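You operate a simulated robot arm through the tools that you are given. There is no shell and no other tool. Be economical: measure what you need, move in short steps, check, and stop when the job is done.

Carry out the task below with a simulated two-armed robot. There is one attempt and no reset: what you move stays moved.

JOB
Hold the pot, unscrew it and dab paste along the end strip of the large sheet.
Fine: put the dabber back and screw the cap on again. Set down upright: felt dabber. A coat counts when it lies all over at full strength: go over it till it gets no stronger.

It is judged by the outcome, as a careful person would: the job done as asked, and still so three seconds after it is handed in. It fails if anything else is knocked over, pushed out of place, dropped, spilled or broken. Lids that push on must go on centred and level and be pressed home; caps that screw on are set level and turned clockwise until they are tight. Flat cloth is picked up by pressing the open fingertips on it (5 to 10 N) and closing them slowly along it; thin cloth reads only 2 to 8 mm in the jaws.

ROBOT AND FRAMES
Two 6-joint arms with two-finger parallel grippers on one trunk, on a base that drives. Base frame: it is fixed to the floor where the robot stands at the start and does not move with it; the origin is under the middle of the robot, x ahead of it, y to its left, z up; the surface under the hand at the start is at about z = 0.951. Units: m, rad, N and s.
The left shoulder is at the start at [0.06, 0.187, 1.247], the right one opposite. With the tool pointing down near the work surface each hand reaches from about 0.26 to 0.62 m from the robot's upright axis, wherever it stands, measured 20 degrees to its own side. Places, roughly: large sheet (24x13x6 cm) [0.5, 0.3, 1]. Payload 1.57 kg a hand.
The TCP of each hand is the grasp point between the finger pads, 0.03 m short of the fingertips. In the tool frame z runs along the fingers and y along their closing line. The gripper opens to 0.11 m. The fingers are 0.024 m wide and 0.012 m thick; the gripper's body (0.048 by 0.112 m) begins 0.078 m behind the TCP.
Orientation is that of the tool frame in the base frame, as [roll, pitch, yaw] about the fixed x, y, z axes, in that order (R = Rz(yaw) Ry(pitch) Rx(roll)). With the fingers straight down and closing along the base's y, the tool's x points along the base's -x, its y along +y and its z along -z.

CONTROLS
- The arms move only by the tool drive_tool. It takes "left_motion", "right_motion" or both (then of equal length, played together; a hand with none holds still); each is a list of rows, each a list of 6 numbers: the shift along the base's x, y, z in units of 40 mm (1.0 is 40 mm), then the turn, a rotation vector about the base's x, y, z in units of 5 degrees (1.0 is 5 degrees). In form: [[tx, ty, tz, ax, ay, az], ...]. A call has 1 to 8 rows; each row shifts and turns the commanded pose from where the row before left it. "left_jaw" and "right_jaw" are, for a hand that has rows, the finger opening in m, from 0 to 0.11, set as the call begins (left out, the last holds). A call with a number of a shift or a turn outside -1 to 1 is refused whole. A row lasts 0.2 s, in which the tool goes at most 0.05 m and 0.15 rad; a call with a longer step from one row to the next is refused whole, and so is a gripper value outside its range. Where a pose cannot be reached the arm comes as near as it can. A force on the tool above 40 N (or 10 N above the force at the start of the call, whichever is more), or a blocked arm, ends the call early, and 0.2 s more pass. Each finger travels about 0.153 m/s and halts on what it meets, pressing with about 43 N; the grip force reading is that of the motor and also rises with nothing between the fingers. The clock runs only during rows and for 0.2 s after the last one: add rows that do not move to give the fingers time. It gives the time, the measured TCP pose, the force on the tool (base axes), the opening and the grip force at its end, in the units of the frame above (readings bear some noise), with the torque about the TCP (base axes, N m) and any sound that the robot's microphone picked up, and new pictures: "show" is both (left out), scene, wrist or none (wrist: the cameras of the hands that moved).
- Cameras (640 x 400 px; columns grow to the right, rows downward): "scene" is now at [0.0148, 0.0058, 1.7904]; the picture's right is [0.07, -1.00, 0.00], its down [-0.75, -0.05, -0.66] and it looks along [0.66, 0.04, -0.75] (base axes); focal length 248 px, centre (320, 200). "left" rides on the left gripper at [0.07, -0.016, -0.141] in its tool frame; the picture's right is [0.23, 0.97, 0.00], its down [-0.86, 0.20, -0.48] and it looks along [-0.47, 0.11, 0.88] (tool axes); focal length 222 px, centre (320, 200). "right" rides on the right gripper at [0.07, 0.016, -0.141] in its tool frame; the picture's right is [-0.23, 0.97, 0.00], its down [-0.86, -0.20, -0.48] and it looks along [-0.47, -0.11, 0.88] (tool axes); focal length 222 px, centre (320, 200). There is no depth. A picture from a camera that has moved, and an enlarged one, comes with that camera's place and axes in the base frame and with its lens.
- slide_trunk(by): slides the trunk up (or, below 0, down) by that many m; the arms and the scene camera ride with it, the base frame stays. It gives what a move gives, with no picture.
- roll_base(legs): drives the robot by 1 to 6 legs, each [ahead, left, turn to the left] in m, m and rad, along the robot's own axes; the way and the turn of a leg run together, so that a leg with both is an arc; at most 1.5 m and 3.142 rad a leg. The arms and the cameras ride along, it lands a little off, and it stops where it bumps. It gives what a move gives, and a new picture of the scene camera.
- aim_head(pan, tilt): turns the head with the scene camera to pan (to the left, within 1.501 rad either way) and tilt (down, from -0.506 to 1.204), counted from straight ahead of the robot. It gives what a move gives, and a new picture of the scene camera.
- inspect(camera, box): a new picture of the part [left, top, right, bottom] of that camera's present view, enlarged. The clock stands still meanwhile.
- job_done(): hands the job in; it is judged then, once.

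Work in short steps. Places have to be worked out from the pictures, the camera data and where the tool is seen: move nearer, look again, correct. Check each grasp and each placing, and mend what went wrong. You have 120 turns and 260 pictures in all, those below and enlarged ones among them. Open the grippers and draw the arms clear of the work before you hand the job in, unless the task says otherwise; then end with one line.

The tools are called after ">>>" as name(argument=value, ...) on one line, values as JSON. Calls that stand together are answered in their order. drive_tool: Moves the arms, as the interface text tells. Its arguments: {"type":"object","properties":{"left_motion":{"type":"array","items":{"type":"array","items":{"type":"number"}}},"left_jaw":{"type":"number"},"right_motion":{"type":"array","items":{"type":"array","items":{"type":"number"}}},"right_jaw":{"type":"number"},"show":{"type":"string","enum":["both","scene","wrist","none"]}},"required":[]} The other tools are called the same way: slide_trunk (by) slides the trunk up or down; roll_base (legs) drives the base; aim_head (pan, tilt) turns the head that bears the scene camera; inspect (camera, box) takes an enlarged picture of a part of a camera's view; job_done () hands the job in.

At the start:

```text
t: 0.0
left_position: [0.3773, 0.1519, 1.3512]
left_ee_rot: [-3.141, -0.001, -3.141]
left_contact_force: [-0.5, -0.3, -0.9]
left_wrist_torque: [-0.04, 0.01, 0.02]
left_width: 0.11
left_grip_force: 0.1
right_position: [0.4254, -0.12, 1.3332]
right_ee_rot: [-3.14, 0.0, 3.141]
right_contact_force: [0.6, 0.4, -0.4]
right_wrist_torque: [-0.01, 0.0, 0.0]
right_width: 0.11
right_grip_force: 0.0
trunk travel left (down, up): [-0.875, 0.115]
robot x, y, heading: [0.0037, 0.0029, 0.001]
head pan, tilt: [0.065, 0.846]
```

scene: 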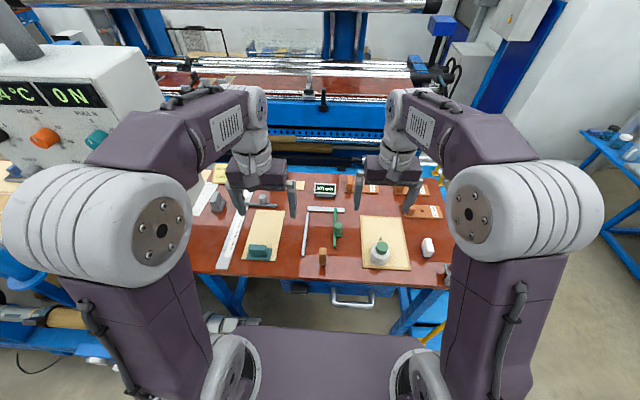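
right: 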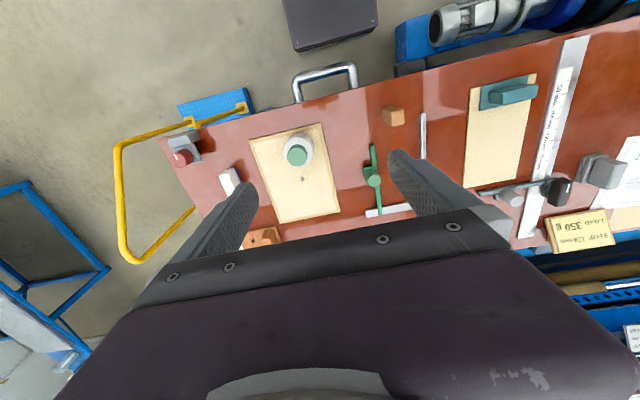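
left: 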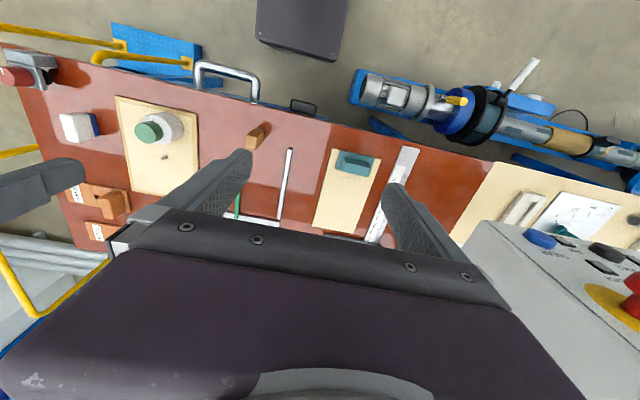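

I start by enlarging the views of the work table to identify the pot, the sheets, and the strip.

>>> inspect(camera="scene", box=[180, 160, 330, 280])

>>> inspect(camera="scene", box=[300, 160, 460, 290])

>>> inspect(camera="right", box=[160, 70, 400, 250])

>>> inspect(camera="left", box=[230, 110, 430, 250])

```text
3.33 times, centred on (255, 220) of scene
camera zoom: at [0.0148, 0.0058, 1.7904], right [0.07, -1.0, 0.0], down [-0.75, -0.05, -0.66], along [0.66, 0.04, -0.75], focal length 825 px, centre (537, 133)
```

zoom: 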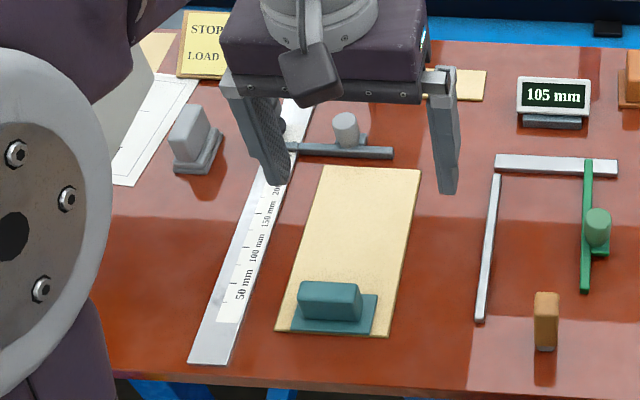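

```text
3.08 times, centred on (380, 225) of scene
camera zoom: at [0.0148, 0.0058, 1.7904], right [0.07, -1.0, 0.0], down [-0.75, -0.05, -0.66], along [0.66, 0.04, -0.75], focal length 762 px, centre (135, 123)
```

zoom: 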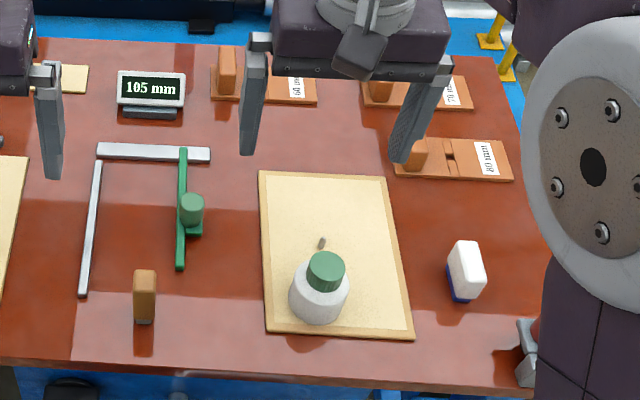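

```text
2.22 times, centred on (280, 160) of right
camera zoom: at [0.3551, -0.1042, 1.4749], right [0.23, 0.97, 0.0], down [0.86, -0.2, 0.48], along [0.47, -0.11, -0.88], focal length 494 px, centre (409, 289)
```

zoom: 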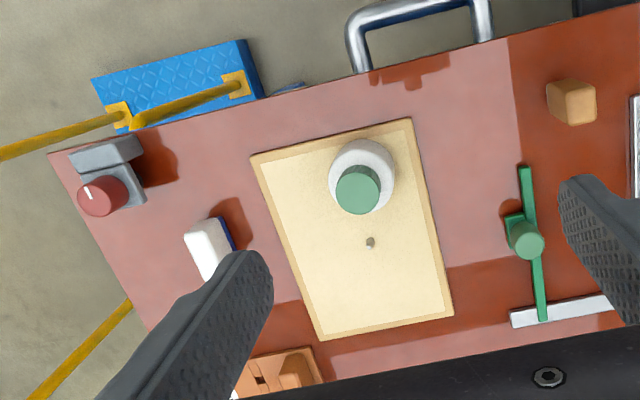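

```text
2.86 times, centred on (330, 180) of left
camera zoom: at [0.3072, 0.1361, 1.4942], right [-0.23, 0.97, 0.0], down [0.86, 0.2, 0.48], along [0.47, 0.11, -0.88], focal length 635 px, centre (291, 257)
```

zoom: 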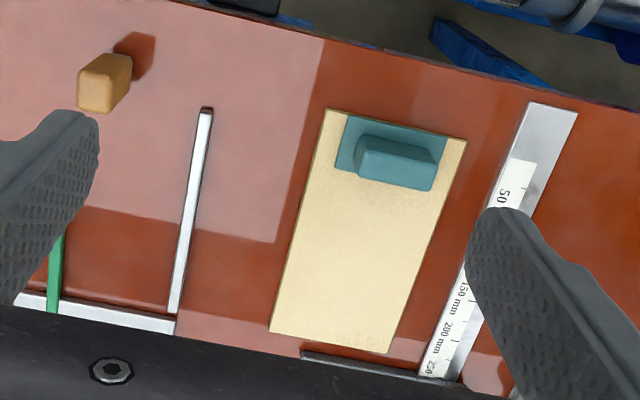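

The large sheet spans about x 0.44–0.68, y 0.20–0.33 with a teal weight on its near end; the pot stands near (0.475,-0.187). I move both hands closer for a better look.

>>> drive_tool(left_motion=[[0.8, 0.9, -0.6, 0, 0, 0], [0.8, 0.9, -0.6, 0, 0, 0], [0.4, 0.9, -0.6, 0, 0, 0]], right_motion=[[-0.6, -0.6, -0.6, 0, 0, 0], [-0.6, -0.6, -0.6, 0, 0, 0], [-0.4, -0.4, -0.6, 0, 0, 0]])

```text
refused: row 1 steps farther than a row can; nothing moved
```

Step norm was over 50 mm; I use shorter rows.

>>> drive_tool(left_motion=[[0.6, 0.7, -0.5, 0, 0, 0], [0.6, 0.7, -0.5, 0, 0, 0], [0.4, 0.7, -0.6, 0, 0, 0], [0.2, 0.6, -0.6, 0, 0, 0]], right_motion=[[-0.4, -0.4, -0.6, 0, 0, 0], [-0.4, -0.4, -0.6, 0, 0, 0], [-0.4, -0.4, -0.6, 0, 0, 0], [-0.4, -0.4, -0.6, 0, 0, 0]])

```text
t: 1.0
left_position: [0.4483, 0.261, 1.2643]
left_ee_rot: [3.14, 0.001, 3.141]
left_contact_force: [0.5, 0.5, 0.0]
left_wrist_torque: [0.0, 0.0, 0.01]
left_width: 0.1099
left_grip_force: 0.1
right_position: [0.3614, -0.1863, 1.2365]
right_ee_rot: [-3.14, 0.001, 3.141]
right_contact_force: [-0.4, -0.3, 0.0]
right_wrist_torque: [0.01, -0.01, 0.01]
right_width: 0.1101
right_grip_force: 0.0
trunk travel left (down, up): [-0.875, 0.115]
robot x, y, heading: [-0.004, -0.0009, 0.002]
head pan, tilt: [0.065, 0.846]
camera scene: at [0.0151, 0.0064, 1.7904], right [0.07, -1.0, 0.0], down [-0.75, -0.05, -0.66], along [0.66, 0.04, -0.75], focal length 248 px, centre (320, 200)
camera right: at [0.2911, -0.1684, 1.3782], right [0.23, 0.97, 0.0], down [0.85, -0.2, 0.48], along [0.47, -0.11, -0.88], focal length 222 px, centre (320, 200)
camera left: at [0.379, 0.2445, 1.4062], right [-0.23, 0.97, 0.0], down [0.86, 0.2, 0.48], along [0.47, 0.11, -0.88], focal length 222 px, centre (320, 200)
```

scene: 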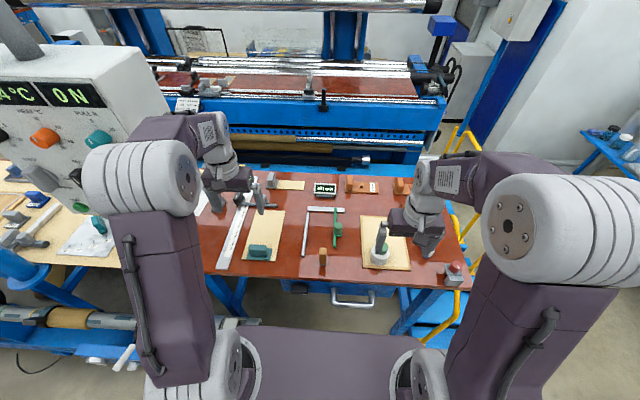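
right: 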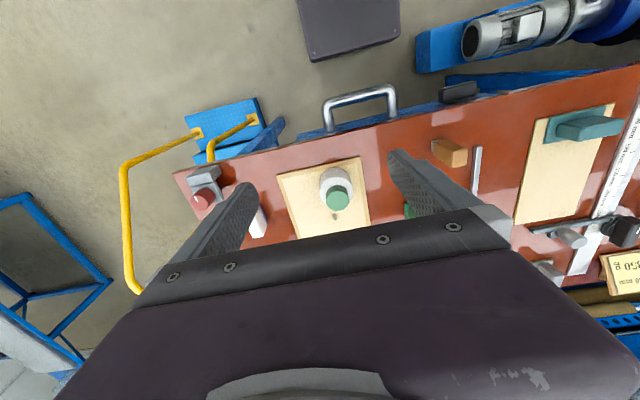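
left: 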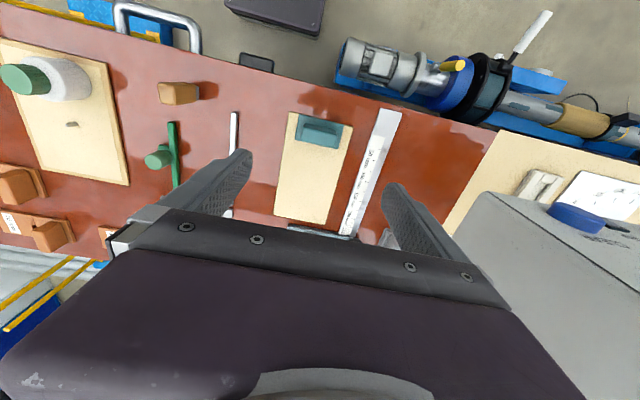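

The left arm no longer covers the sheet in the scene view; enlarging it and the pot.

>>> inspect(camera="scene", box=[225, 165, 305, 270])

>>> inspect(camera="left", box=[250, 90, 410, 245])

>>> inspect(camera="right", box=[260, 130, 400, 245])

>>> inspect(camera="left", box=[0, 50, 200, 230])

```text
3.81 times, centred on (265, 218) of scene
camera zoom: at [0.0151, 0.0064, 1.7904], right [0.07, -1.0, 0.0], down [-0.75, -0.05, -0.66], along [0.66, 0.04, -0.75], focal length 943 px, centre (530, 133)
```

zoom: 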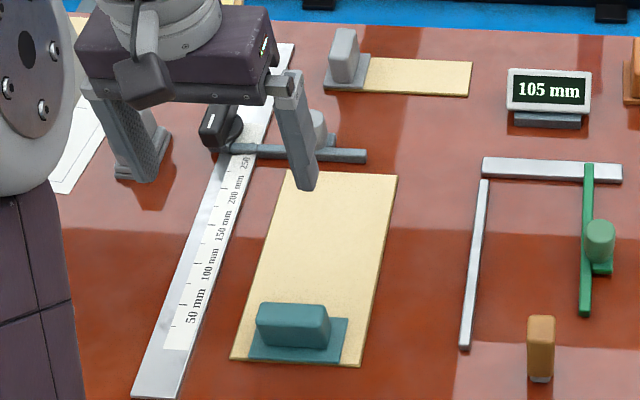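

```text
2.58 times, centred on (330, 168) of left
camera zoom: at [0.379, 0.2445, 1.4062], right [-0.23, 0.97, 0.0], down [0.86, 0.2, 0.48], along [0.47, 0.11, -0.88], focal length 573 px, centre (294, 284)
```

zoom: 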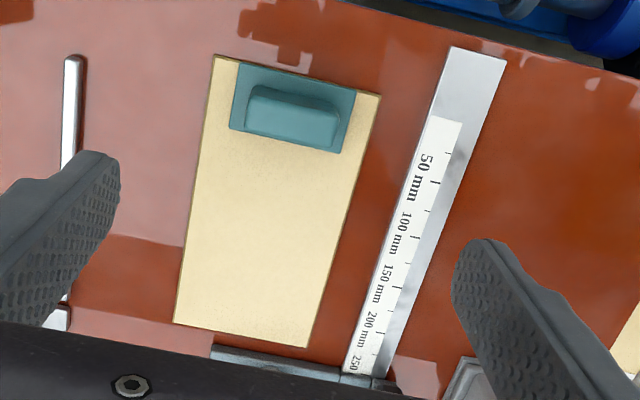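

```text
3.48 times, centred on (330, 188) of right
camera zoom: at [0.2911, -0.1684, 1.3782], right [0.23, 0.97, 0.0], down [0.85, -0.2, 0.48], along [0.47, -0.11, -0.88], focal length 773 px, centre (285, 244)
```

zoom: 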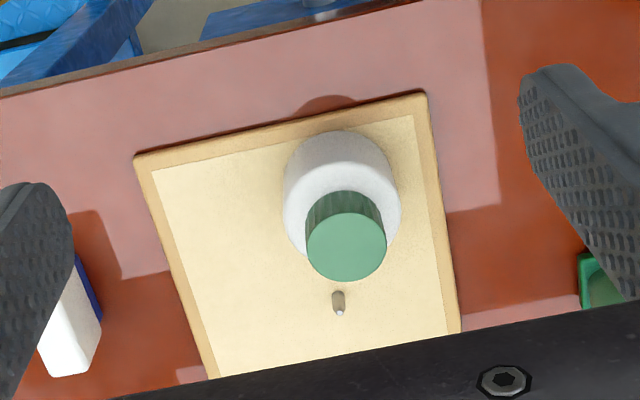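

```text
2.22 times, centred on (100, 140) of left
camera zoom: at [0.379, 0.2445, 1.4062], right [-0.23, 0.97, 0.0], down [0.86, 0.2, 0.48], along [0.47, 0.11, -0.88], focal length 494 px, centre (809, 333)
```

zoom: 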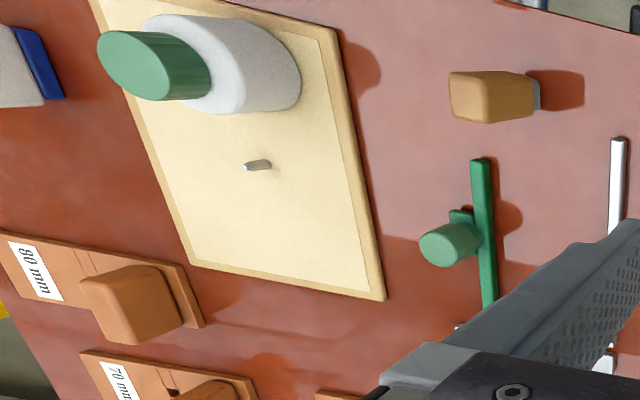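

The brown block with a grey foot near (0.47,0.07) may be the felt dabber. I move the left hand to look at it closely, and the right hand to look at the small pin on the tray.

>>> drive_tool(left_motion=[[-0.3, -1, -0.5, 0, 0, 0], [-0.4, -1, -0.5, 0, 0, 0], [-0.4, -1, -0.5, 0, 0, 0], [-0.4, -1, -0.5, 0, 0, 0], [-0.4, -1, -0.5, 0, 0, 0]], right_motion=[[0, 0, -0.4, 0, 0, 0], [0, 0, -0.4, 0, 0, 0], [0, 0, -0.4, 0, 0, 0], [0, 0, -0.4, 0, 0, 0], [0, 0, -0.4, 0, 0, 0]], show="wrist")

```text
t: 2.2
left_position: [0.3714, 0.0586, 1.1642]
left_ee_rot: [3.141, -0.001, -3.141]
left_contact_force: [-0.2, -0.6, -0.4]
left_wrist_torque: [0.01, 0.0, 0.02]
left_width: 0.1099
left_grip_force: 0.0
right_position: [0.3619, -0.1863, 1.1566]
right_ee_rot: [3.141, -0.001, 3.141]
right_contact_force: [-0.5, -0.1, 0.5]
right_wrist_torque: [0.02, 0.0, -0.03]
right_width: 0.11
right_grip_force: 0.0
trunk travel left (down, up): [-0.875, 0.115]
robot x, y, heading: [-0.0029, 0.0015, -0.004]
head pan, tilt: [0.065, 0.846]
camera right: at [0.2909, -0.1703, 1.2983], right [0.23, 0.97, 0.0], down [0.86, -0.2, 0.48], along [0.47, -0.11, -0.88], focal length 222 px, centre (320, 200)
camera left: at [0.3029, 0.0407, 1.3062], right [-0.23, 0.97, 0.0], down [0.85, 0.2, 0.48], along [0.47, 0.11, -0.88], focal length 222 px, centre (320, 200)
```

right: 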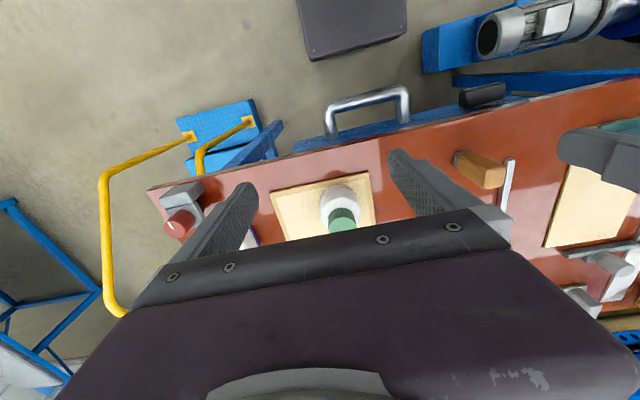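
left: 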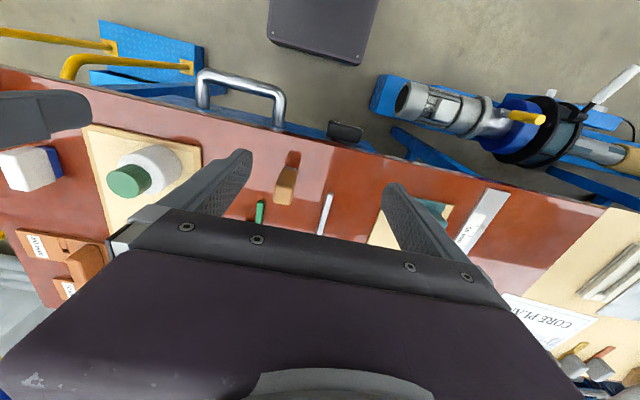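

>>> inspect(camera="left", box=[240, 140, 340, 235])

>>> inspect(camera="right", box=[420, 130, 540, 210])

>>> inspect(camera="left", box=[0, 120, 200, 240])

>>> inspect(camera="scene", box=[290, 170, 460, 290])

```text
4.21 times, centred on (290, 188) of left
camera zoom: at [0.3029, 0.0407, 1.3062], right [-0.23, 0.97, 0.0], down [0.85, 0.2, 0.48], along [0.47, 0.11, -0.88], focal length 935 px, centre (446, 253)
```

zoom: 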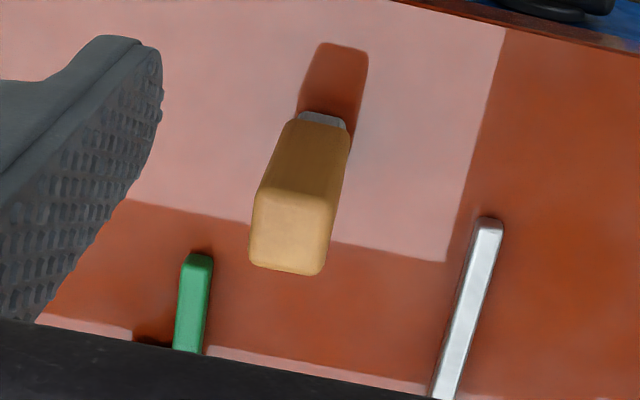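

```text
5.00 times, centred on (480, 170) of right
camera zoom: at [0.2909, -0.1703, 1.2983], right [0.23, 0.97, 0.0], down [0.86, -0.2, 0.48], along [0.47, -0.11, -0.88], focal length 1111 px, centre (-480, 350)
```

zoom: 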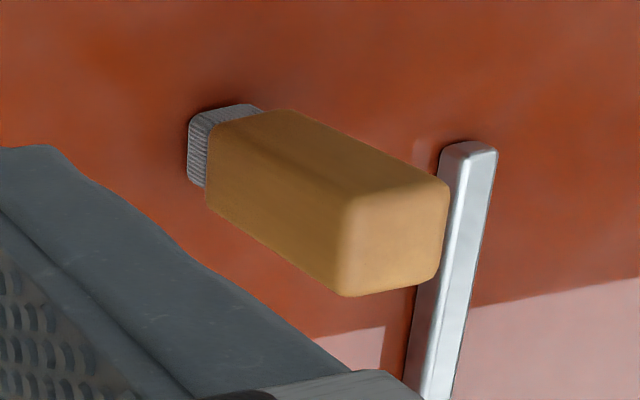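

```text
3.20 times, centred on (100, 180) of left
camera zoom: at [0.3029, 0.0407, 1.3062], right [-0.23, 0.97, 0.0], down [0.85, 0.2, 0.48], along [0.47, 0.11, -0.88], focal length 711 px, centre (1024, 264)
```

zoom: 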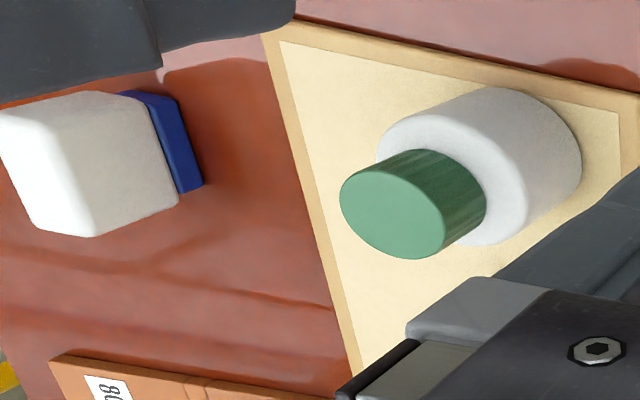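

```text
3.33 times, centred on (375, 230) of scene
camera zoom: at [0.0153, 0.0031, 1.7904], right [0.07, -1.0, 0.0], down [-0.75, -0.05, -0.66], along [0.66, 0.04, -0.75], focal length 825 px, centre (137, 100)
```

zoom: 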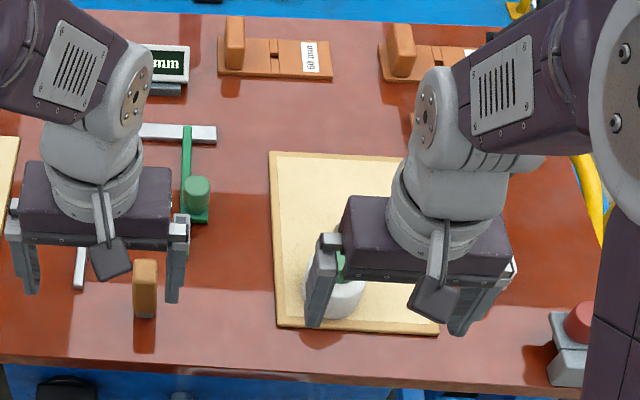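

Pot axis about (0.475,-0.18), cap top near z 1.045. The sheet's far end (x≈0.66) is out of reach from here, so I look down to see whether the base can drive forward.

>>> aim_head(pan=0.0, tilt=1.2)

>>> inspect(camera="right", box=[260, 0, 560, 150])

```text
t: 3.0
left_position: [0.3716, 0.0595, 1.1637]
left_ee_rot: [-3.141, 0.0, -3.142]
left_contact_force: [-0.5, -0.3, -0.8]
left_wrist_torque: [-0.02, -0.01, 0.02]
left_width: 0.11
left_grip_force: 0.1
right_position: [0.3612, -0.1841, 1.1578]
right_ee_rot: [-3.141, 0.002, -3.141]
right_contact_force: [-0.9, 0.1, 0.3]
right_wrist_torque: [0.01, -0.02, 0.01]
right_width: 0.1101
right_grip_force: 0.1
trunk travel left (down, up): [-0.875, 0.115]
robot x, y, heading: [-0.0007, 0.0028, 0.005]
head pan, tilt: [0.0, 1.201]
camera scene: at [-0.0077, 0.0012, 1.7664], right [0.0, -1.0, 0.0], down [-0.93, 0.0, -0.36], along [0.36, 0.0, -0.93], focal length 248 px, centre (320, 200)
```

scene: 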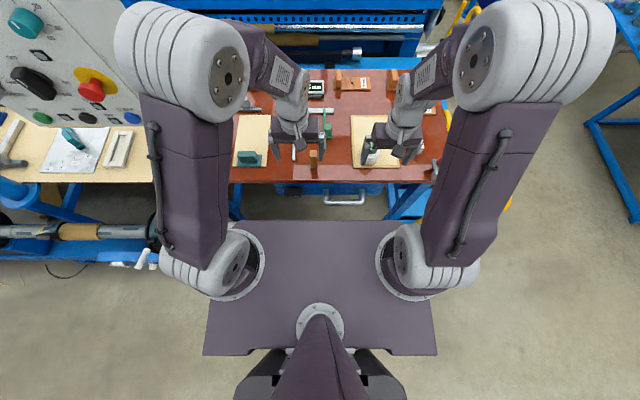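

```text
2.13 times, centred on (410, 75) of right
camera zoom: at [0.2904, -0.1681, 1.299], right [0.23, 0.97, 0.0], down [0.86, -0.2, 0.48], along [0.47, -0.11, -0.88], focal length 474 px, centre (128, 467)
```

zoom: 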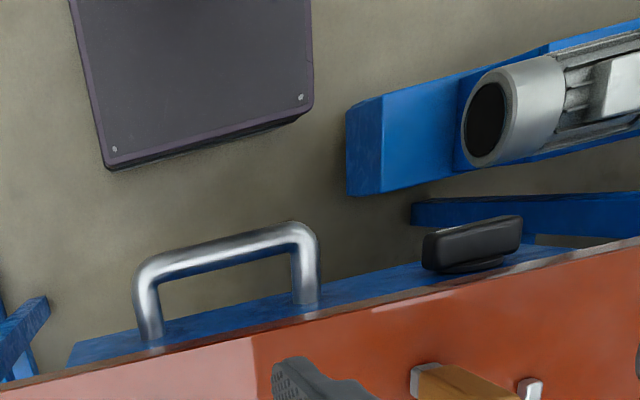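

The base is low and ~0.4 m wide, front near x≈0.21; the blue beam lies at y≥0.3, so there is room. I drive ahead 0.06 first.

>>> roll_base(legs=[[0.06, 0, 0]])

```text
t: 4.0
left_position: [0.4238, 0.059, 1.1671]
left_ee_rot: [3.141, 0.01, 3.141]
left_contact_force: [-0.9, -0.1, 0.1]
left_wrist_torque: [0.0, -0.09, 0.01]
left_width: 0.1102
left_grip_force: 0.1
right_position: [0.413, -0.1847, 1.1606]
right_ee_rot: [-3.141, 0.008, -3.141]
right_contact_force: [-0.3, -0.8, -0.7]
right_wrist_torque: [-0.01, -0.07, 0.0]
right_width: 0.1098
right_grip_force: 0.1
trunk travel left (down, up): [-0.875, 0.115]
robot x, y, heading: [0.0607, 0.0006, 0.0]
head pan, tilt: [0.0, 1.201]
camera scene: at [0.039, 0.0005, 1.7663], right [0.0, -1.0, 0.0], down [-0.93, 0.0, -0.37], along [0.37, 0.0, -0.93], focal length 248 px, centre (320, 200)
```

scene: 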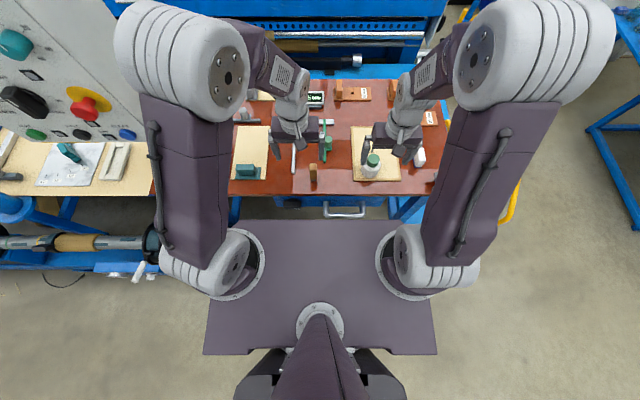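

No contact; there's still room. Another 0.05.

>>> roll_base(legs=[[0.05, 0, 0]])

>>> aim_head(pan=0.0, tilt=0.95)

```text
t: 4.9
left_position: [0.4755, 0.0594, 1.1665]
left_ee_rot: [3.141, 0.005, -3.14]
left_contact_force: [-0.3, -0.7, 0.7]
left_wrist_torque: [0.01, -0.06, 0.03]
left_width: 0.1101
left_grip_force: 0.1
right_position: [0.4641, -0.1852, 1.1604]
right_ee_rot: [-3.141, 0.005, 3.141]
right_contact_force: [-1.7, -0.6, -0.9]
right_wrist_torque: [-0.03, -0.09, 0.0]
right_width: 0.1097
right_grip_force: 0.1
trunk travel left (down, up): [-0.875, 0.115]
robot x, y, heading: [0.1092, -0.0011, -0.001]
head pan, tilt: [0.0, 1.201]
camera scene: at [0.0924, 0.0006, 1.7663], right [0.0, -1.0, 0.0], down [-0.93, 0.0, -0.37], along [0.37, 0.0, -0.93], focal length 248 px, centre (320, 200)
```

scene: 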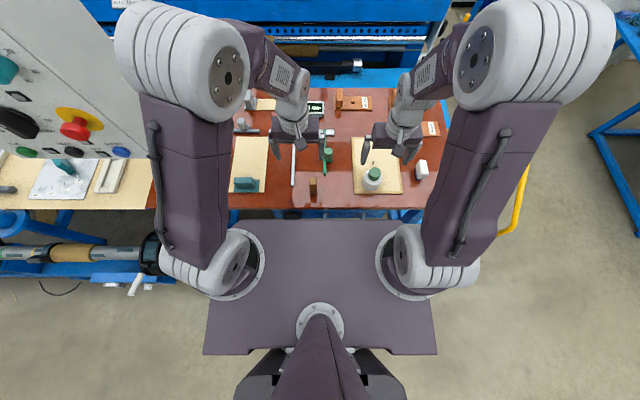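

```text
t: 5.7
left_position: [0.4822, 0.0589, 1.166]
left_ee_rot: [-3.141, 0.0, -3.141]
left_contact_force: [-0.2, -0.2, -0.3]
left_wrist_torque: [-0.01, 0.05, -0.01]
left_width: 0.1098
left_grip_force: 0.0
right_position: [0.4697, -0.1853, 1.1575]
right_ee_rot: [3.141, -0.001, 3.141]
right_contact_force: [0.6, -0.1, 0.2]
right_wrist_torque: [0.0, 0.06, -0.01]
right_width: 0.11
right_grip_force: 0.1
trunk travel left (down, up): [-0.875, 0.115]
robot x, y, heading: [0.1062, -0.0013, -0.004]
head pan, tilt: [0.0, 0.949]
camera scene: at [0.1192, 0.0006, 1.7825], right [0.0, -1.0, 0.0], down [-0.81, 0.0, -0.58], along [0.58, 0.0, -0.81], focal length 248 px, centre (320, 200)
```

scene: 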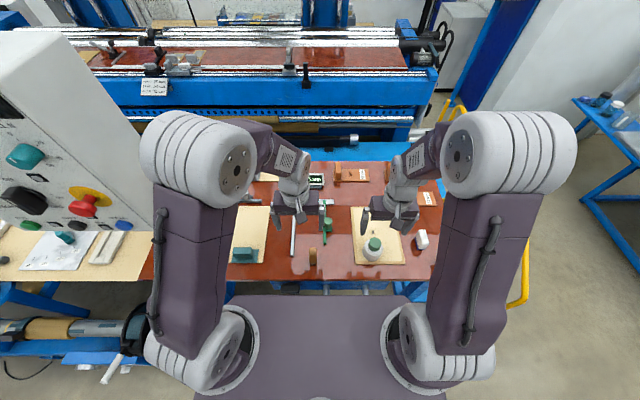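

Now at x≈0.11. Close look at the pot, its tray and blocks from the scene camera.

>>> inspect(camera="scene", box=[290, 195, 440, 290])

>>> inspect(camera="scene", box=[340, 225, 440, 275])

>>> inspect(camera="scene", box=[215, 165, 315, 285])

```text
4.21 times, centred on (365, 242) of scene
camera zoom: at [0.1192, 0.0006, 1.7825], right [0.0, -1.0, 0.0], down [-0.81, 0.0, -0.58], along [0.58, 0.0, -0.81], focal length 1042 px, centre (130, 21)
```

zoom: 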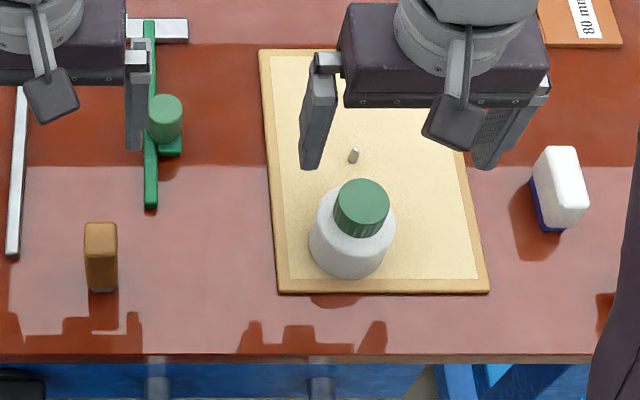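

```text
6.40 times, centred on (390, 250) of scene
camera zoom: at [0.1192, 0.0006, 1.7825], right [0.0, -1.0, 0.0], down [-0.81, 0.0, -0.58], along [0.58, 0.0, -0.81], focal length 1584 px, centre (-128, -120)
```

zoom: 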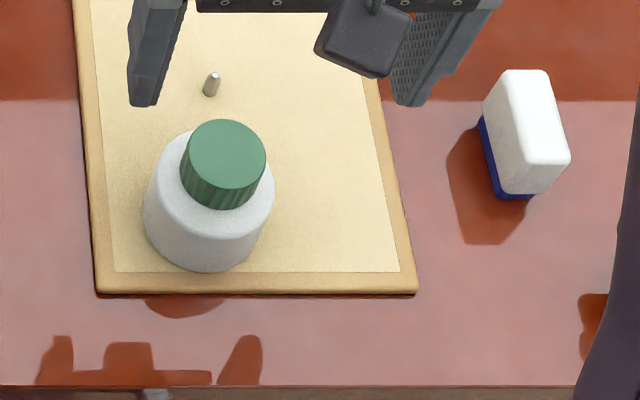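

```text
3.33 times, centred on (265, 225) of scene
camera zoom: at [0.1192, 0.0006, 1.7825], right [0.0, -1.0, 0.0], down [-0.81, 0.0, -0.58], along [0.58, 0.0, -0.81], focal length 825 px, centre (503, 117)
```

zoom: 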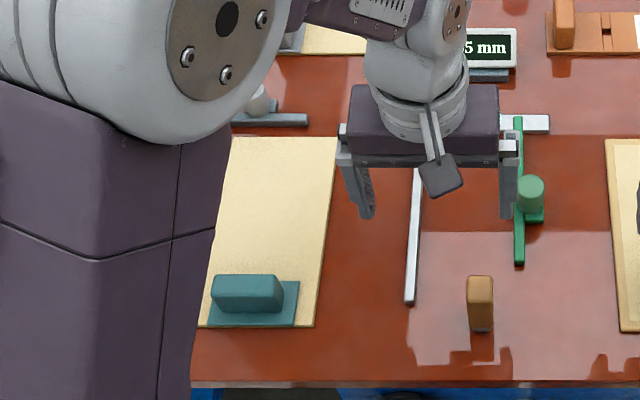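

Pot axis ≈(0.478,-0.182), body radius ≈0.036. I turn the right hand (yaw +45°, then tilt ~50°) so it can take the pot from the near right side, leaving the top free for the left hand.

>>> drive_tool(right_motion=[[-0.25, -0.28, 0, 0, 0, 1], [-0.25, -0.28, 0, 0, 0, 1], [-0.25, -0.28, 0, 0, 0, 1], [-0.25, -0.28, 0, 0, 0, 1], [-0.25, -0.28, 0, 0, 0, 1], [-0.25, -0.28, 0, 0, 0, 1], [-0.25, -0.28, 0, 0, 0, 1], [-0.25, -0.28, 0, 0, 0, 1]], show="none")

>>> drive_tool(right_motion=[[0, 0, 0, 0, 0, 1], [0, 0, 0, 0.707, -0.707, 0], [0, 0, 0, 0.707, -0.707, 0], [0, 0, 0, 0.707, -0.707, 0], [0, 0, 0, 0.707, -0.707, 0], [0, 0, 0, 0.707, -0.707, 0], [0, 0, 0, 0.707, -0.707, 0], [0, 0, 0, 0.707, -0.707, 0]], show="scene")

```text
t: 7.5
left_position: [0.4819, 0.0584, 1.1648]
left_ee_rot: [-3.141, -0.002, 3.141]
left_contact_force: [0.0, -0.8, 0.6]
left_wrist_torque: [0.02, -0.02, -0.02]
left_width: 0.11
left_grip_force: 0.0
right_position: [0.3897, -0.2754, 1.157]
right_ee_rot: [3.141, 0.0, -2.443]
right_contact_force: [1.2, -0.1, 0.0]
right_wrist_torque: [0.01, -0.02, -0.03]
right_width: 0.1099
right_grip_force: 0.1
trunk travel left (down, up): [-0.875, 0.115]
robot x, y, heading: [0.1093, -0.0009, 0.001]
head pan, tilt: [0.0, 0.949]
```

```text
t: 9.3
left_position: [0.4811, 0.0591, 1.165]
left_ee_rot: [-3.14, -0.001, 3.141]
left_contact_force: [-0.7, -0.5, -0.5]
left_wrist_torque: [0.0, -0.01, -0.01]
left_width: 0.11
left_grip_force: 0.0
right_position: [0.3907, -0.2756, 1.1579]
right_ee_rot: [-3.141, 0.613, -2.356]
right_contact_force: [0.2, -0.7, -0.3]
right_wrist_torque: [0.02, 0.04, 0.02]
right_width: 0.11
right_grip_force: 0.1
trunk travel left (down, up): [-0.875, 0.115]
robot x, y, heading: [0.1132, 0.0012, 0.001]
head pan, tilt: [0.0, 0.949]
camera scene: at [0.1187, -0.0007, 1.7825], right [0.0, -1.0, 0.0], down [-0.81, 0.0, -0.58], along [0.58, 0.0, -0.81], focal length 248 px, centre (320, 200)
```

scene: 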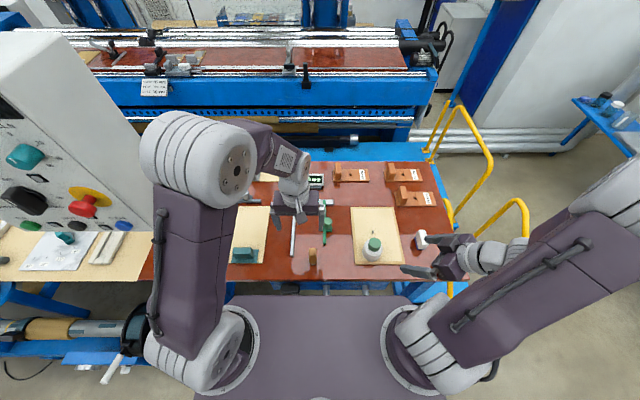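

The pose is reachable. I finish the tilt and come to the stand-off point on the approach line.

>>> drive_tool(right_motion=[[0, 0, -0.5, 0.707, -0.707, 0], [-0.1, 0, -0.5, 0.707, -0.707, 0], [-0.1, -0.1, -0.5, 0.707, -0.707, 0], [0, 0, 0, 0, 0, 0]], show="both")

```text
t: 10.3
left_position: [0.4821, 0.0598, 1.1649]
left_ee_rot: [-3.141, 0.001, 3.142]
left_contact_force: [-0.7, -0.4, 0.2]
left_wrist_torque: [-0.01, 0.02, 0.02]
left_width: 0.11
left_grip_force: 0.1
right_position: [0.3993, -0.3133, 1.1343]
right_ee_rot: [3.134, 0.868, -2.362]
right_contact_force: [-0.4, 0.5, -0.5]
right_wrist_torque: [0.01, 0.02, 0.03]
right_width: 0.11
right_grip_force: 0.1
right hand out of reach, approached as far as the arm can: row 1, 2, 3
trunk travel left (down, up): [-0.875, 0.115]
robot x, y, heading: [0.1111, 0.0, 0.001]
head pan, tilt: [0.0, 0.949]
camera scene: at [0.1193, 0.0011, 1.7825], right [0.0, -1.0, 0.0], down [-0.81, 0.0, -0.58], along [0.58, 0.0, -0.81], focal length 248 px, centre (320, 200)
camera right: at [0.2799, -0.4092, 1.172], right [-0.59, 0.79, 0.18], down [0.28, -0.01, 0.96], along [0.76, 0.61, -0.21], focal length 222 px, centre (320, 200)
```

scene: 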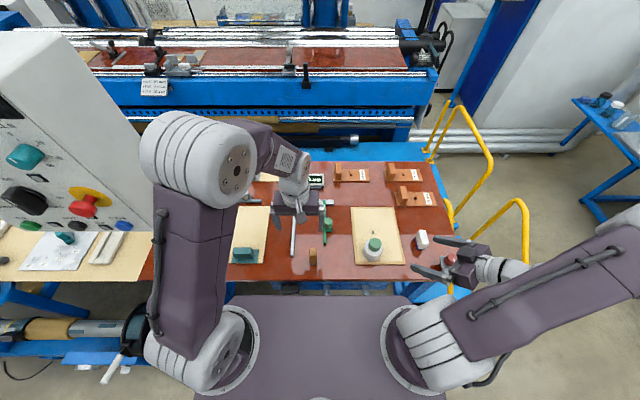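
right: 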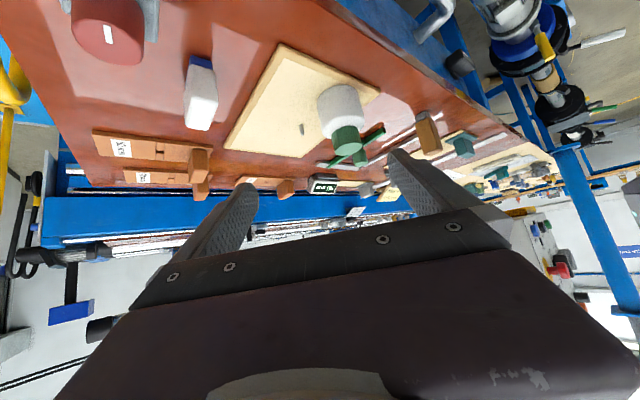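

The stand-off was a bit too close to the shoulder; I move forward along the approach, where the arm should be less folded.

>>> drive_tool(right_motion=[[0.36, 0.36, -0.4, 0, 0, 0], [0.36, 0.36, -0.4, 0, 0, 0], [0.36, 0.36, -0.4, 0, 0, 0], [0, 0, 0, 0, 0, 0]], show="both")

```text
t: 11.3
left_position: [0.4825, 0.058, 1.1648]
left_ee_rot: [3.141, -0.001, -3.141]
left_contact_force: [-0.1, -0.7, -0.8]
left_wrist_torque: [0.01, -0.02, 0.01]
left_width: 0.1099
left_grip_force: 0.0
right_position: [0.4594, -0.2986, 1.1125]
right_ee_rot: [3.133, 0.87, -2.363]
right_contact_force: [-0.1, -0.8, -0.7]
right_wrist_torque: [0.01, -0.01, 0.0]
right_width: 0.1101
right_grip_force: 0.0
right hand out of reach, approached as far as the arm can: row 1, 2, 3
trunk travel left (down, up): [-0.875, 0.115]
robot x, y, heading: [0.1144, -0.0015, 0.002]
head pan, tilt: [0.0, 0.949]
camera scene: at [0.1185, 0.0002, 1.7825], right [0.0, -1.0, 0.0], down [-0.81, 0.0, -0.58], along [0.58, 0.0, -0.81], focal length 248 px, centre (320, 200)
camera right: at [0.3396, -0.395, 1.1505], right [-0.59, 0.79, 0.18], down [0.28, -0.01, 0.96], along [0.76, 0.61, -0.21], focal length 222 px, centre (320, 200)
```

scene: 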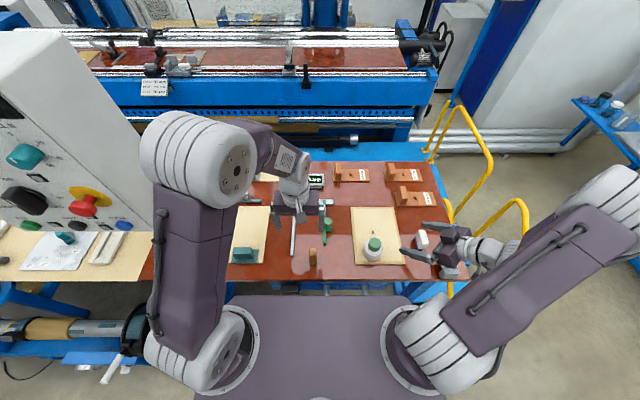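
right: 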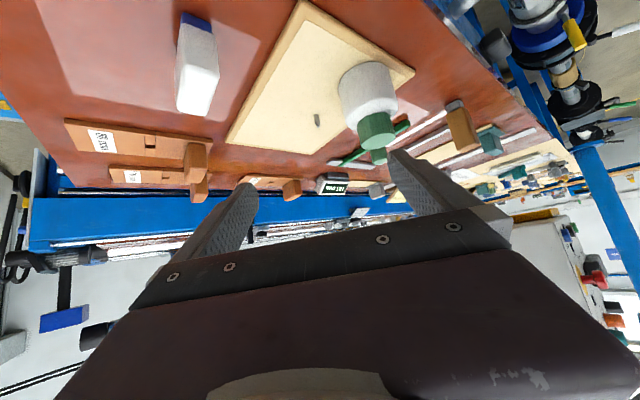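

The arm is too folded here. I raise the trunk to give the wrist more room below the shoulder.

>>> slide_trunk(by=0.11)

>>> drive_tool(right_motion=[[-0.2, 0.3, -0.7, 0, 0, 0], [-0.2, 0.3, -0.7, 0, 0, 0], [-0.2, 0.3, -0.7, 0, 0, 0], [0, 0, -0.7, 0, 0, 0], [0, 0, 0, 0, 0, 0]], show="both")

```text
t: 12.7
left_position: [0.4821, 0.0592, 1.2743]
left_ee_rot: [3.141, 0.0, 3.141]
left_contact_force: [0.2, 0.8, 1.1]
left_wrist_torque: [0.01, -0.02, 0.04]
left_width: 0.11
left_grip_force: 0.0
right_position: [0.4602, -0.2984, 1.2222]
right_ee_rot: [3.134, 0.868, -2.363]
right_contact_force: [-0.4, -0.7, -0.1]
right_wrist_torque: [0.02, -0.01, 0.01]
right_width: 0.11
right_grip_force: 0.0
trunk travel left (down, up): [-0.985, 0.005]
robot x, y, heading: [0.1078, 0.0009, 0.0]
head pan, tilt: [0.0, 0.949]
```

```text
t: 13.9
left_position: [0.4821, 0.0594, 1.274]
left_ee_rot: [3.139, 0.0, -3.141]
left_contact_force: [-0.6, 0.3, 0.1]
left_wrist_torque: [0.0, -0.04, 0.03]
left_width: 0.1102
left_grip_force: 0.1
right_position: [0.4812, -0.3265, 1.151]
right_ee_rot: [3.127, 0.869, -2.364]
right_contact_force: [0.0, -0.2, 0.6]
right_wrist_torque: [0.01, -0.02, -0.04]
right_width: 0.1098
right_grip_force: 0.0
right hand out of reach, approached as far as the arm can: row 1, 2, 3, 4
trunk travel left (down, up): [-0.985, 0.005]
robot x, y, heading: [0.1079, 0.0032, -0.004]
head pan, tilt: [0.0, 0.949]
camera scene: at [0.119, 0.0003, 1.8925], right [0.0, -1.0, 0.0], down [-0.81, 0.0, -0.58], along [0.58, 0.0, -0.81], focal length 248 px, centre (320, 200)
camera right: at [0.3617, -0.4238, 1.1887], right [-0.59, 0.79, 0.18], down [0.28, -0.01, 0.96], along [0.76, 0.61, -0.21], focal length 222 px, centre (320, 200)
```

scene: 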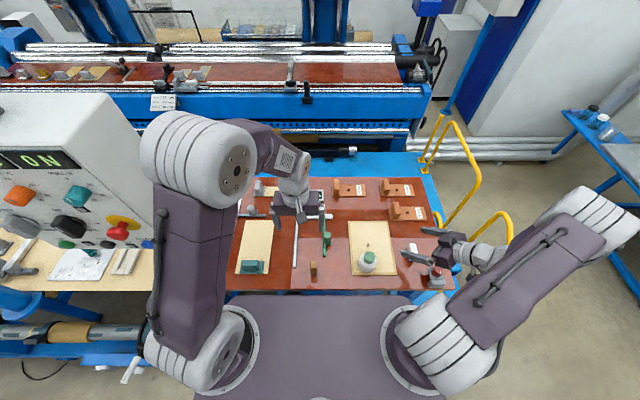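
right: 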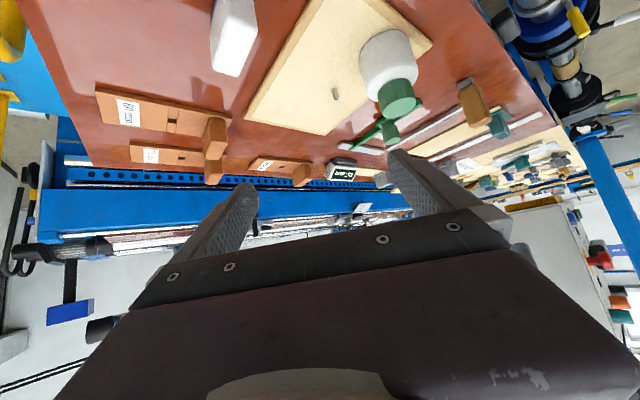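

The limit seems to come from the yaw. I turn the yaw back to 0 keeping the tilt, with the hand kept well above everything.

>>> drive_tool(right_motion=[[-0.2, 0, 0.3, 0, 0, -1], [-0.2, 0.2, 0.3, 0, 0, -1], [-0.2, 0.3, 0.3, 0, 0, -1], [-0.2, 0.4, 0, 0, 0, -1], [-0.2, 0.5, 0, 0, 0, -1], [-0.2, 0.5, 0, 0, 0, -1], [-0.2, 0.5, 0, 0, 0, -1], [-0.2, 0.5, 0, 0, 0, -1]], show="none")

>>> drive_tool(right_motion=[[0, 0, 0, 0, 0, -1], [0, 0, -0.5, 0, 0, 0], [0, 0, -0.5, 0, 0, 0], [0, 0, 0, 0, 0, 0]], show="scene")

```text
t: 15.7
left_position: [0.4828, 0.0592, 1.2744]
left_ee_rot: [3.141, 0.001, 3.141]
left_contact_force: [0.1, 0.0, -0.6]
left_wrist_torque: [-0.01, -0.02, 0.0]
left_width: 0.11
left_grip_force: 0.1
right_position: [0.501, -0.333, 1.2918]
right_ee_rot: [3.126, 0.864, -3.064]
right_contact_force: [-0.6, -0.5, 1.0]
right_wrist_torque: [0.02, 0.03, -0.02]
right_width: 0.1101
right_grip_force: 0.1
right hand out of reach, approached as far as the arm can: row 1, 2, 3, 4, 5, 6, 7, 8
trunk travel left (down, up): [-0.985, 0.005]
robot x, y, heading: [0.1087, -0.0015, -0.001]
head pan, tilt: [0.0, 0.949]
```

```text
t: 16.7
left_position: [0.4815, 0.0587, 1.2758]
left_ee_rot: [-3.141, 0.0, -3.141]
left_contact_force: [-0.2, 0.1, 0.9]
left_wrist_torque: [0.0, 0.02, 0.01]
left_width: 0.11
left_grip_force: 0.2
right_position: [0.5211, -0.3576, 1.2813]
right_ee_rot: [3.126, 0.865, 3.133]
right_contact_force: [-1.0, 0.7, -0.1]
right_wrist_torque: [-0.01, 0.02, -0.02]
right_width: 0.1102
right_grip_force: 0.0
right hand out of reach, approached as far as the arm can: row 1, 2, 3
trunk travel left (down, up): [-0.985, 0.005]
robot x, y, heading: [0.1068, -0.0032, -0.0]
head pan, tilt: [0.0, 0.949]
camera scene: at [0.1187, 0.0006, 1.8925], right [0.0, -1.0, 0.0], down [-0.81, 0.0, -0.58], along [0.58, 0.0, -0.81], focal length 248 px, centre (320, 200)
```

scene: 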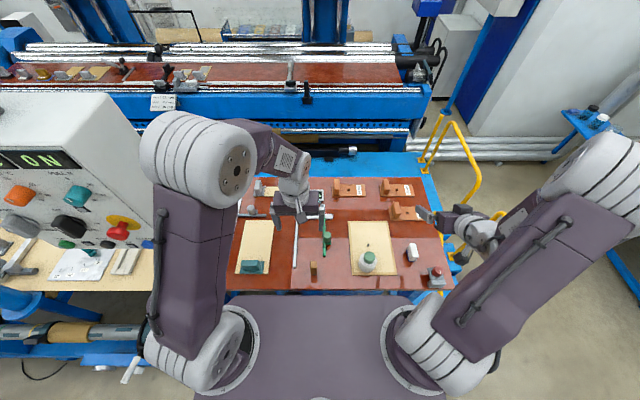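

The arm is stuck in a poor configuration. I undo the tilt, return to a tool-down pose, and back the base off to gain room for a forward tilt.

>>> drive_tool(right_motion=[[0, 0.2, 0, 0, 1, 0], [0, 0.2, 0, 0, 1, 0], [0, 0.3, 0, 0, 1, 0], [0, 0.3, 0, 0, 1, 0], [0, 0.5, 0, 0, 1, 0], [0, 0.5, 0, 0, 1, 0], [0, 0.5, 0, 0, 1, 0], [-0.2, 0.5, 0, 0, 1, 0]], show="none")

>>> roll_base(legs=[[-0.11, 0, 0]])

```text
t: 18.5
left_position: [0.4829, 0.0608, 1.2734]
left_ee_rot: [-3.141, -0.002, 3.141]
left_contact_force: [-0.4, 0.5, -0.1]
left_wrist_torque: [-0.01, -0.01, 0.02]
left_width: 0.1097
left_grip_force: 0.1
right_position: [0.514, -0.2463, 1.2795]
right_ee_rot: [3.137, 0.169, 3.141]
right_contact_force: [0.5, 0.4, 0.4]
right_wrist_torque: [0.01, -0.03, 0.01]
right_width: 0.1102
right_grip_force: 0.1
right hand out of reach, approached as far as the arm can: row 6, 7
trunk travel left (down, up): [-0.985, 0.005]
robot x, y, heading: [0.1069, 0.0009, 0.003]
head pan, tilt: [0.0, 0.949]
```

```text
t: 19.7
left_position: [0.38, 0.0589, 1.2734]
left_ee_rot: [-3.141, -0.006, -3.141]
left_contact_force: [0.6, -0.2, -0.1]
left_wrist_torque: [-0.03, 0.09, -0.04]
left_width: 0.1098
left_grip_force: 0.0
right_position: [0.4109, -0.2479, 1.2772]
right_ee_rot: [3.137, 0.165, 3.137]
right_contact_force: [0.5, 0.7, -0.8]
right_wrist_torque: [0.02, 0.05, 0.01]
right_width: 0.11
right_grip_force: 0.0
trunk travel left (down, up): [-0.985, 0.005]
robot x, y, heading: [0.0012, 0.0004, 0.003]
head pan, tilt: [0.0, 0.949]
camera scene: at [0.0207, 0.0002, 1.8924], right [0.0, -1.0, 0.0], down [-0.82, 0.0, -0.58], along [0.58, 0.0, -0.82], focal length 248 px, centre (320, 200)
```

scene: 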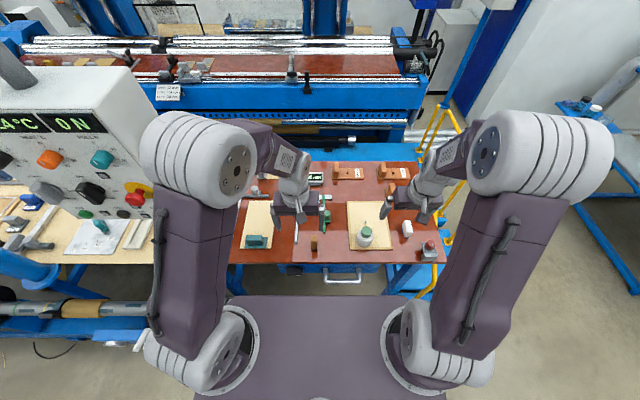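

Base is back at x≈0. Now I tilt the right hand forward with no yaw while moving in front of the pot, still high.

>>> drive_tool(right_motion=[[0, 0.25, -0.25, 0, -1, 0], [0, 0.25, -0.25, 0, -1, 0], [0, 0.25, -0.25, 0, -1, 0], [0, 0.25, -0.25, 0, -1, 0], [0, 0.25, -0.25, 0, -1, 0], [0, 0.25, -0.25, 0, -1, 0], [0, 0, -0.5, 0, -1, 0], [0, 0, -0.5, 0, -1, 0]], show="scene")

```text
t: 21.5
left_position: [0.3735, 0.0576, 1.2742]
left_ee_rot: [3.141, -0.001, -3.14]
left_contact_force: [0.3, -0.5, -0.1]
left_wrist_torque: [-0.02, 0.04, 0.03]
left_width: 0.11
left_grip_force: 0.1
right_position: [0.4234, -0.1817, 1.2135]
right_ee_rot: [3.005, 0.657, 3.123]
right_contact_force: [0.3, -0.2, 0.1]
right_wrist_torque: [0.0, 0.0, -0.02]
right_width: 0.1101
right_grip_force: 0.1
right hand out of reach, approached as far as the arm can: row 2, 3, 4, 5, 7, 8
trunk travel left (down, up): [-0.985, 0.005]
robot x, y, heading: [-0.0022, -0.0009, 0.002]
head pan, tilt: [0.0, 0.949]
camera scene: at [0.0114, -0.0003, 1.8925], right [0.0, -1.0, 0.0], down [-0.81, 0.0, -0.58], along [0.58, 0.0, -0.81], focal length 248 px, centre (320, 200)
```

scene: 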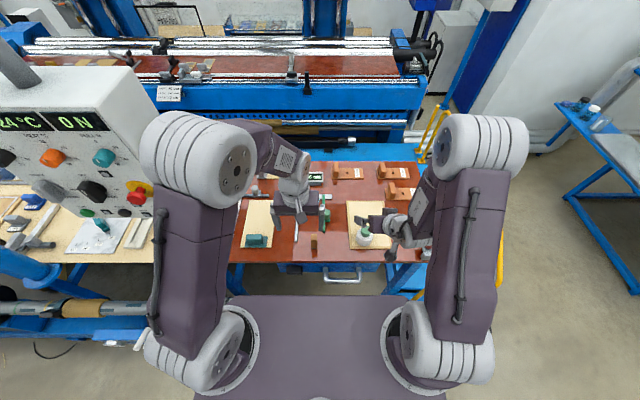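

The limit looks like shoulder-to-wrist distance being too short. I lower the hand (wrist drops away from the shoulder) and swing it slightly to the right and see whether it frees up.

>>> drive_tool(right_motion=[[0, -0.3, -0.5, 0, 0, 0.5], [0, -0.3, -0.5, 0, 0, 0.5], [0, -0.3, -0.5, 0, 0, 1], [0, -0.3, -0.3, 0, 0, 1], [0, 0, 0, 0, 0, 1], [0, 0, 0, 0, 0, 0]], show="scene")

```text
t: 22.9
left_position: [0.3727, 0.0601, 1.2748]
left_ee_rot: [3.141, 0.0, -3.141]
left_contact_force: [0.4, 1.0, -0.3]
left_wrist_torque: [0.05, 0.02, -0.01]
left_width: 0.1101
left_grip_force: 0.0
right_position: [0.4517, -0.2311, 1.167]
right_ee_rot: [3.032, 0.665, -2.796]
right_contact_force: [0.9, 0.2, 0.0]
right_wrist_torque: [0.0, 0.01, 0.0]
right_width: 0.1098
right_grip_force: 0.0
right hand out of reach, approached as far as the arm can: row 1, 2, 3
trunk travel left (down, up): [-0.985, 0.005]
robot x, y, heading: [0.0039, 0.0004, 0.003]
head pan, tilt: [0.0, 0.949]
camera scene: at [0.0099, 0.001, 1.8925], right [0.0, -1.0, 0.0], down [-0.81, 0.0, -0.58], along [0.58, 0.0, -0.81], focal length 248 px, centre (320, 200)
```

scene: 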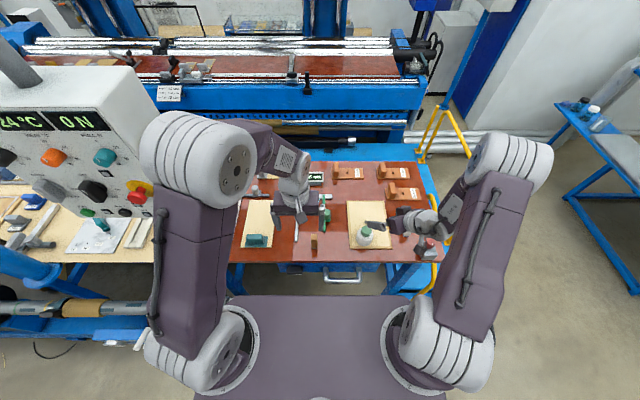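

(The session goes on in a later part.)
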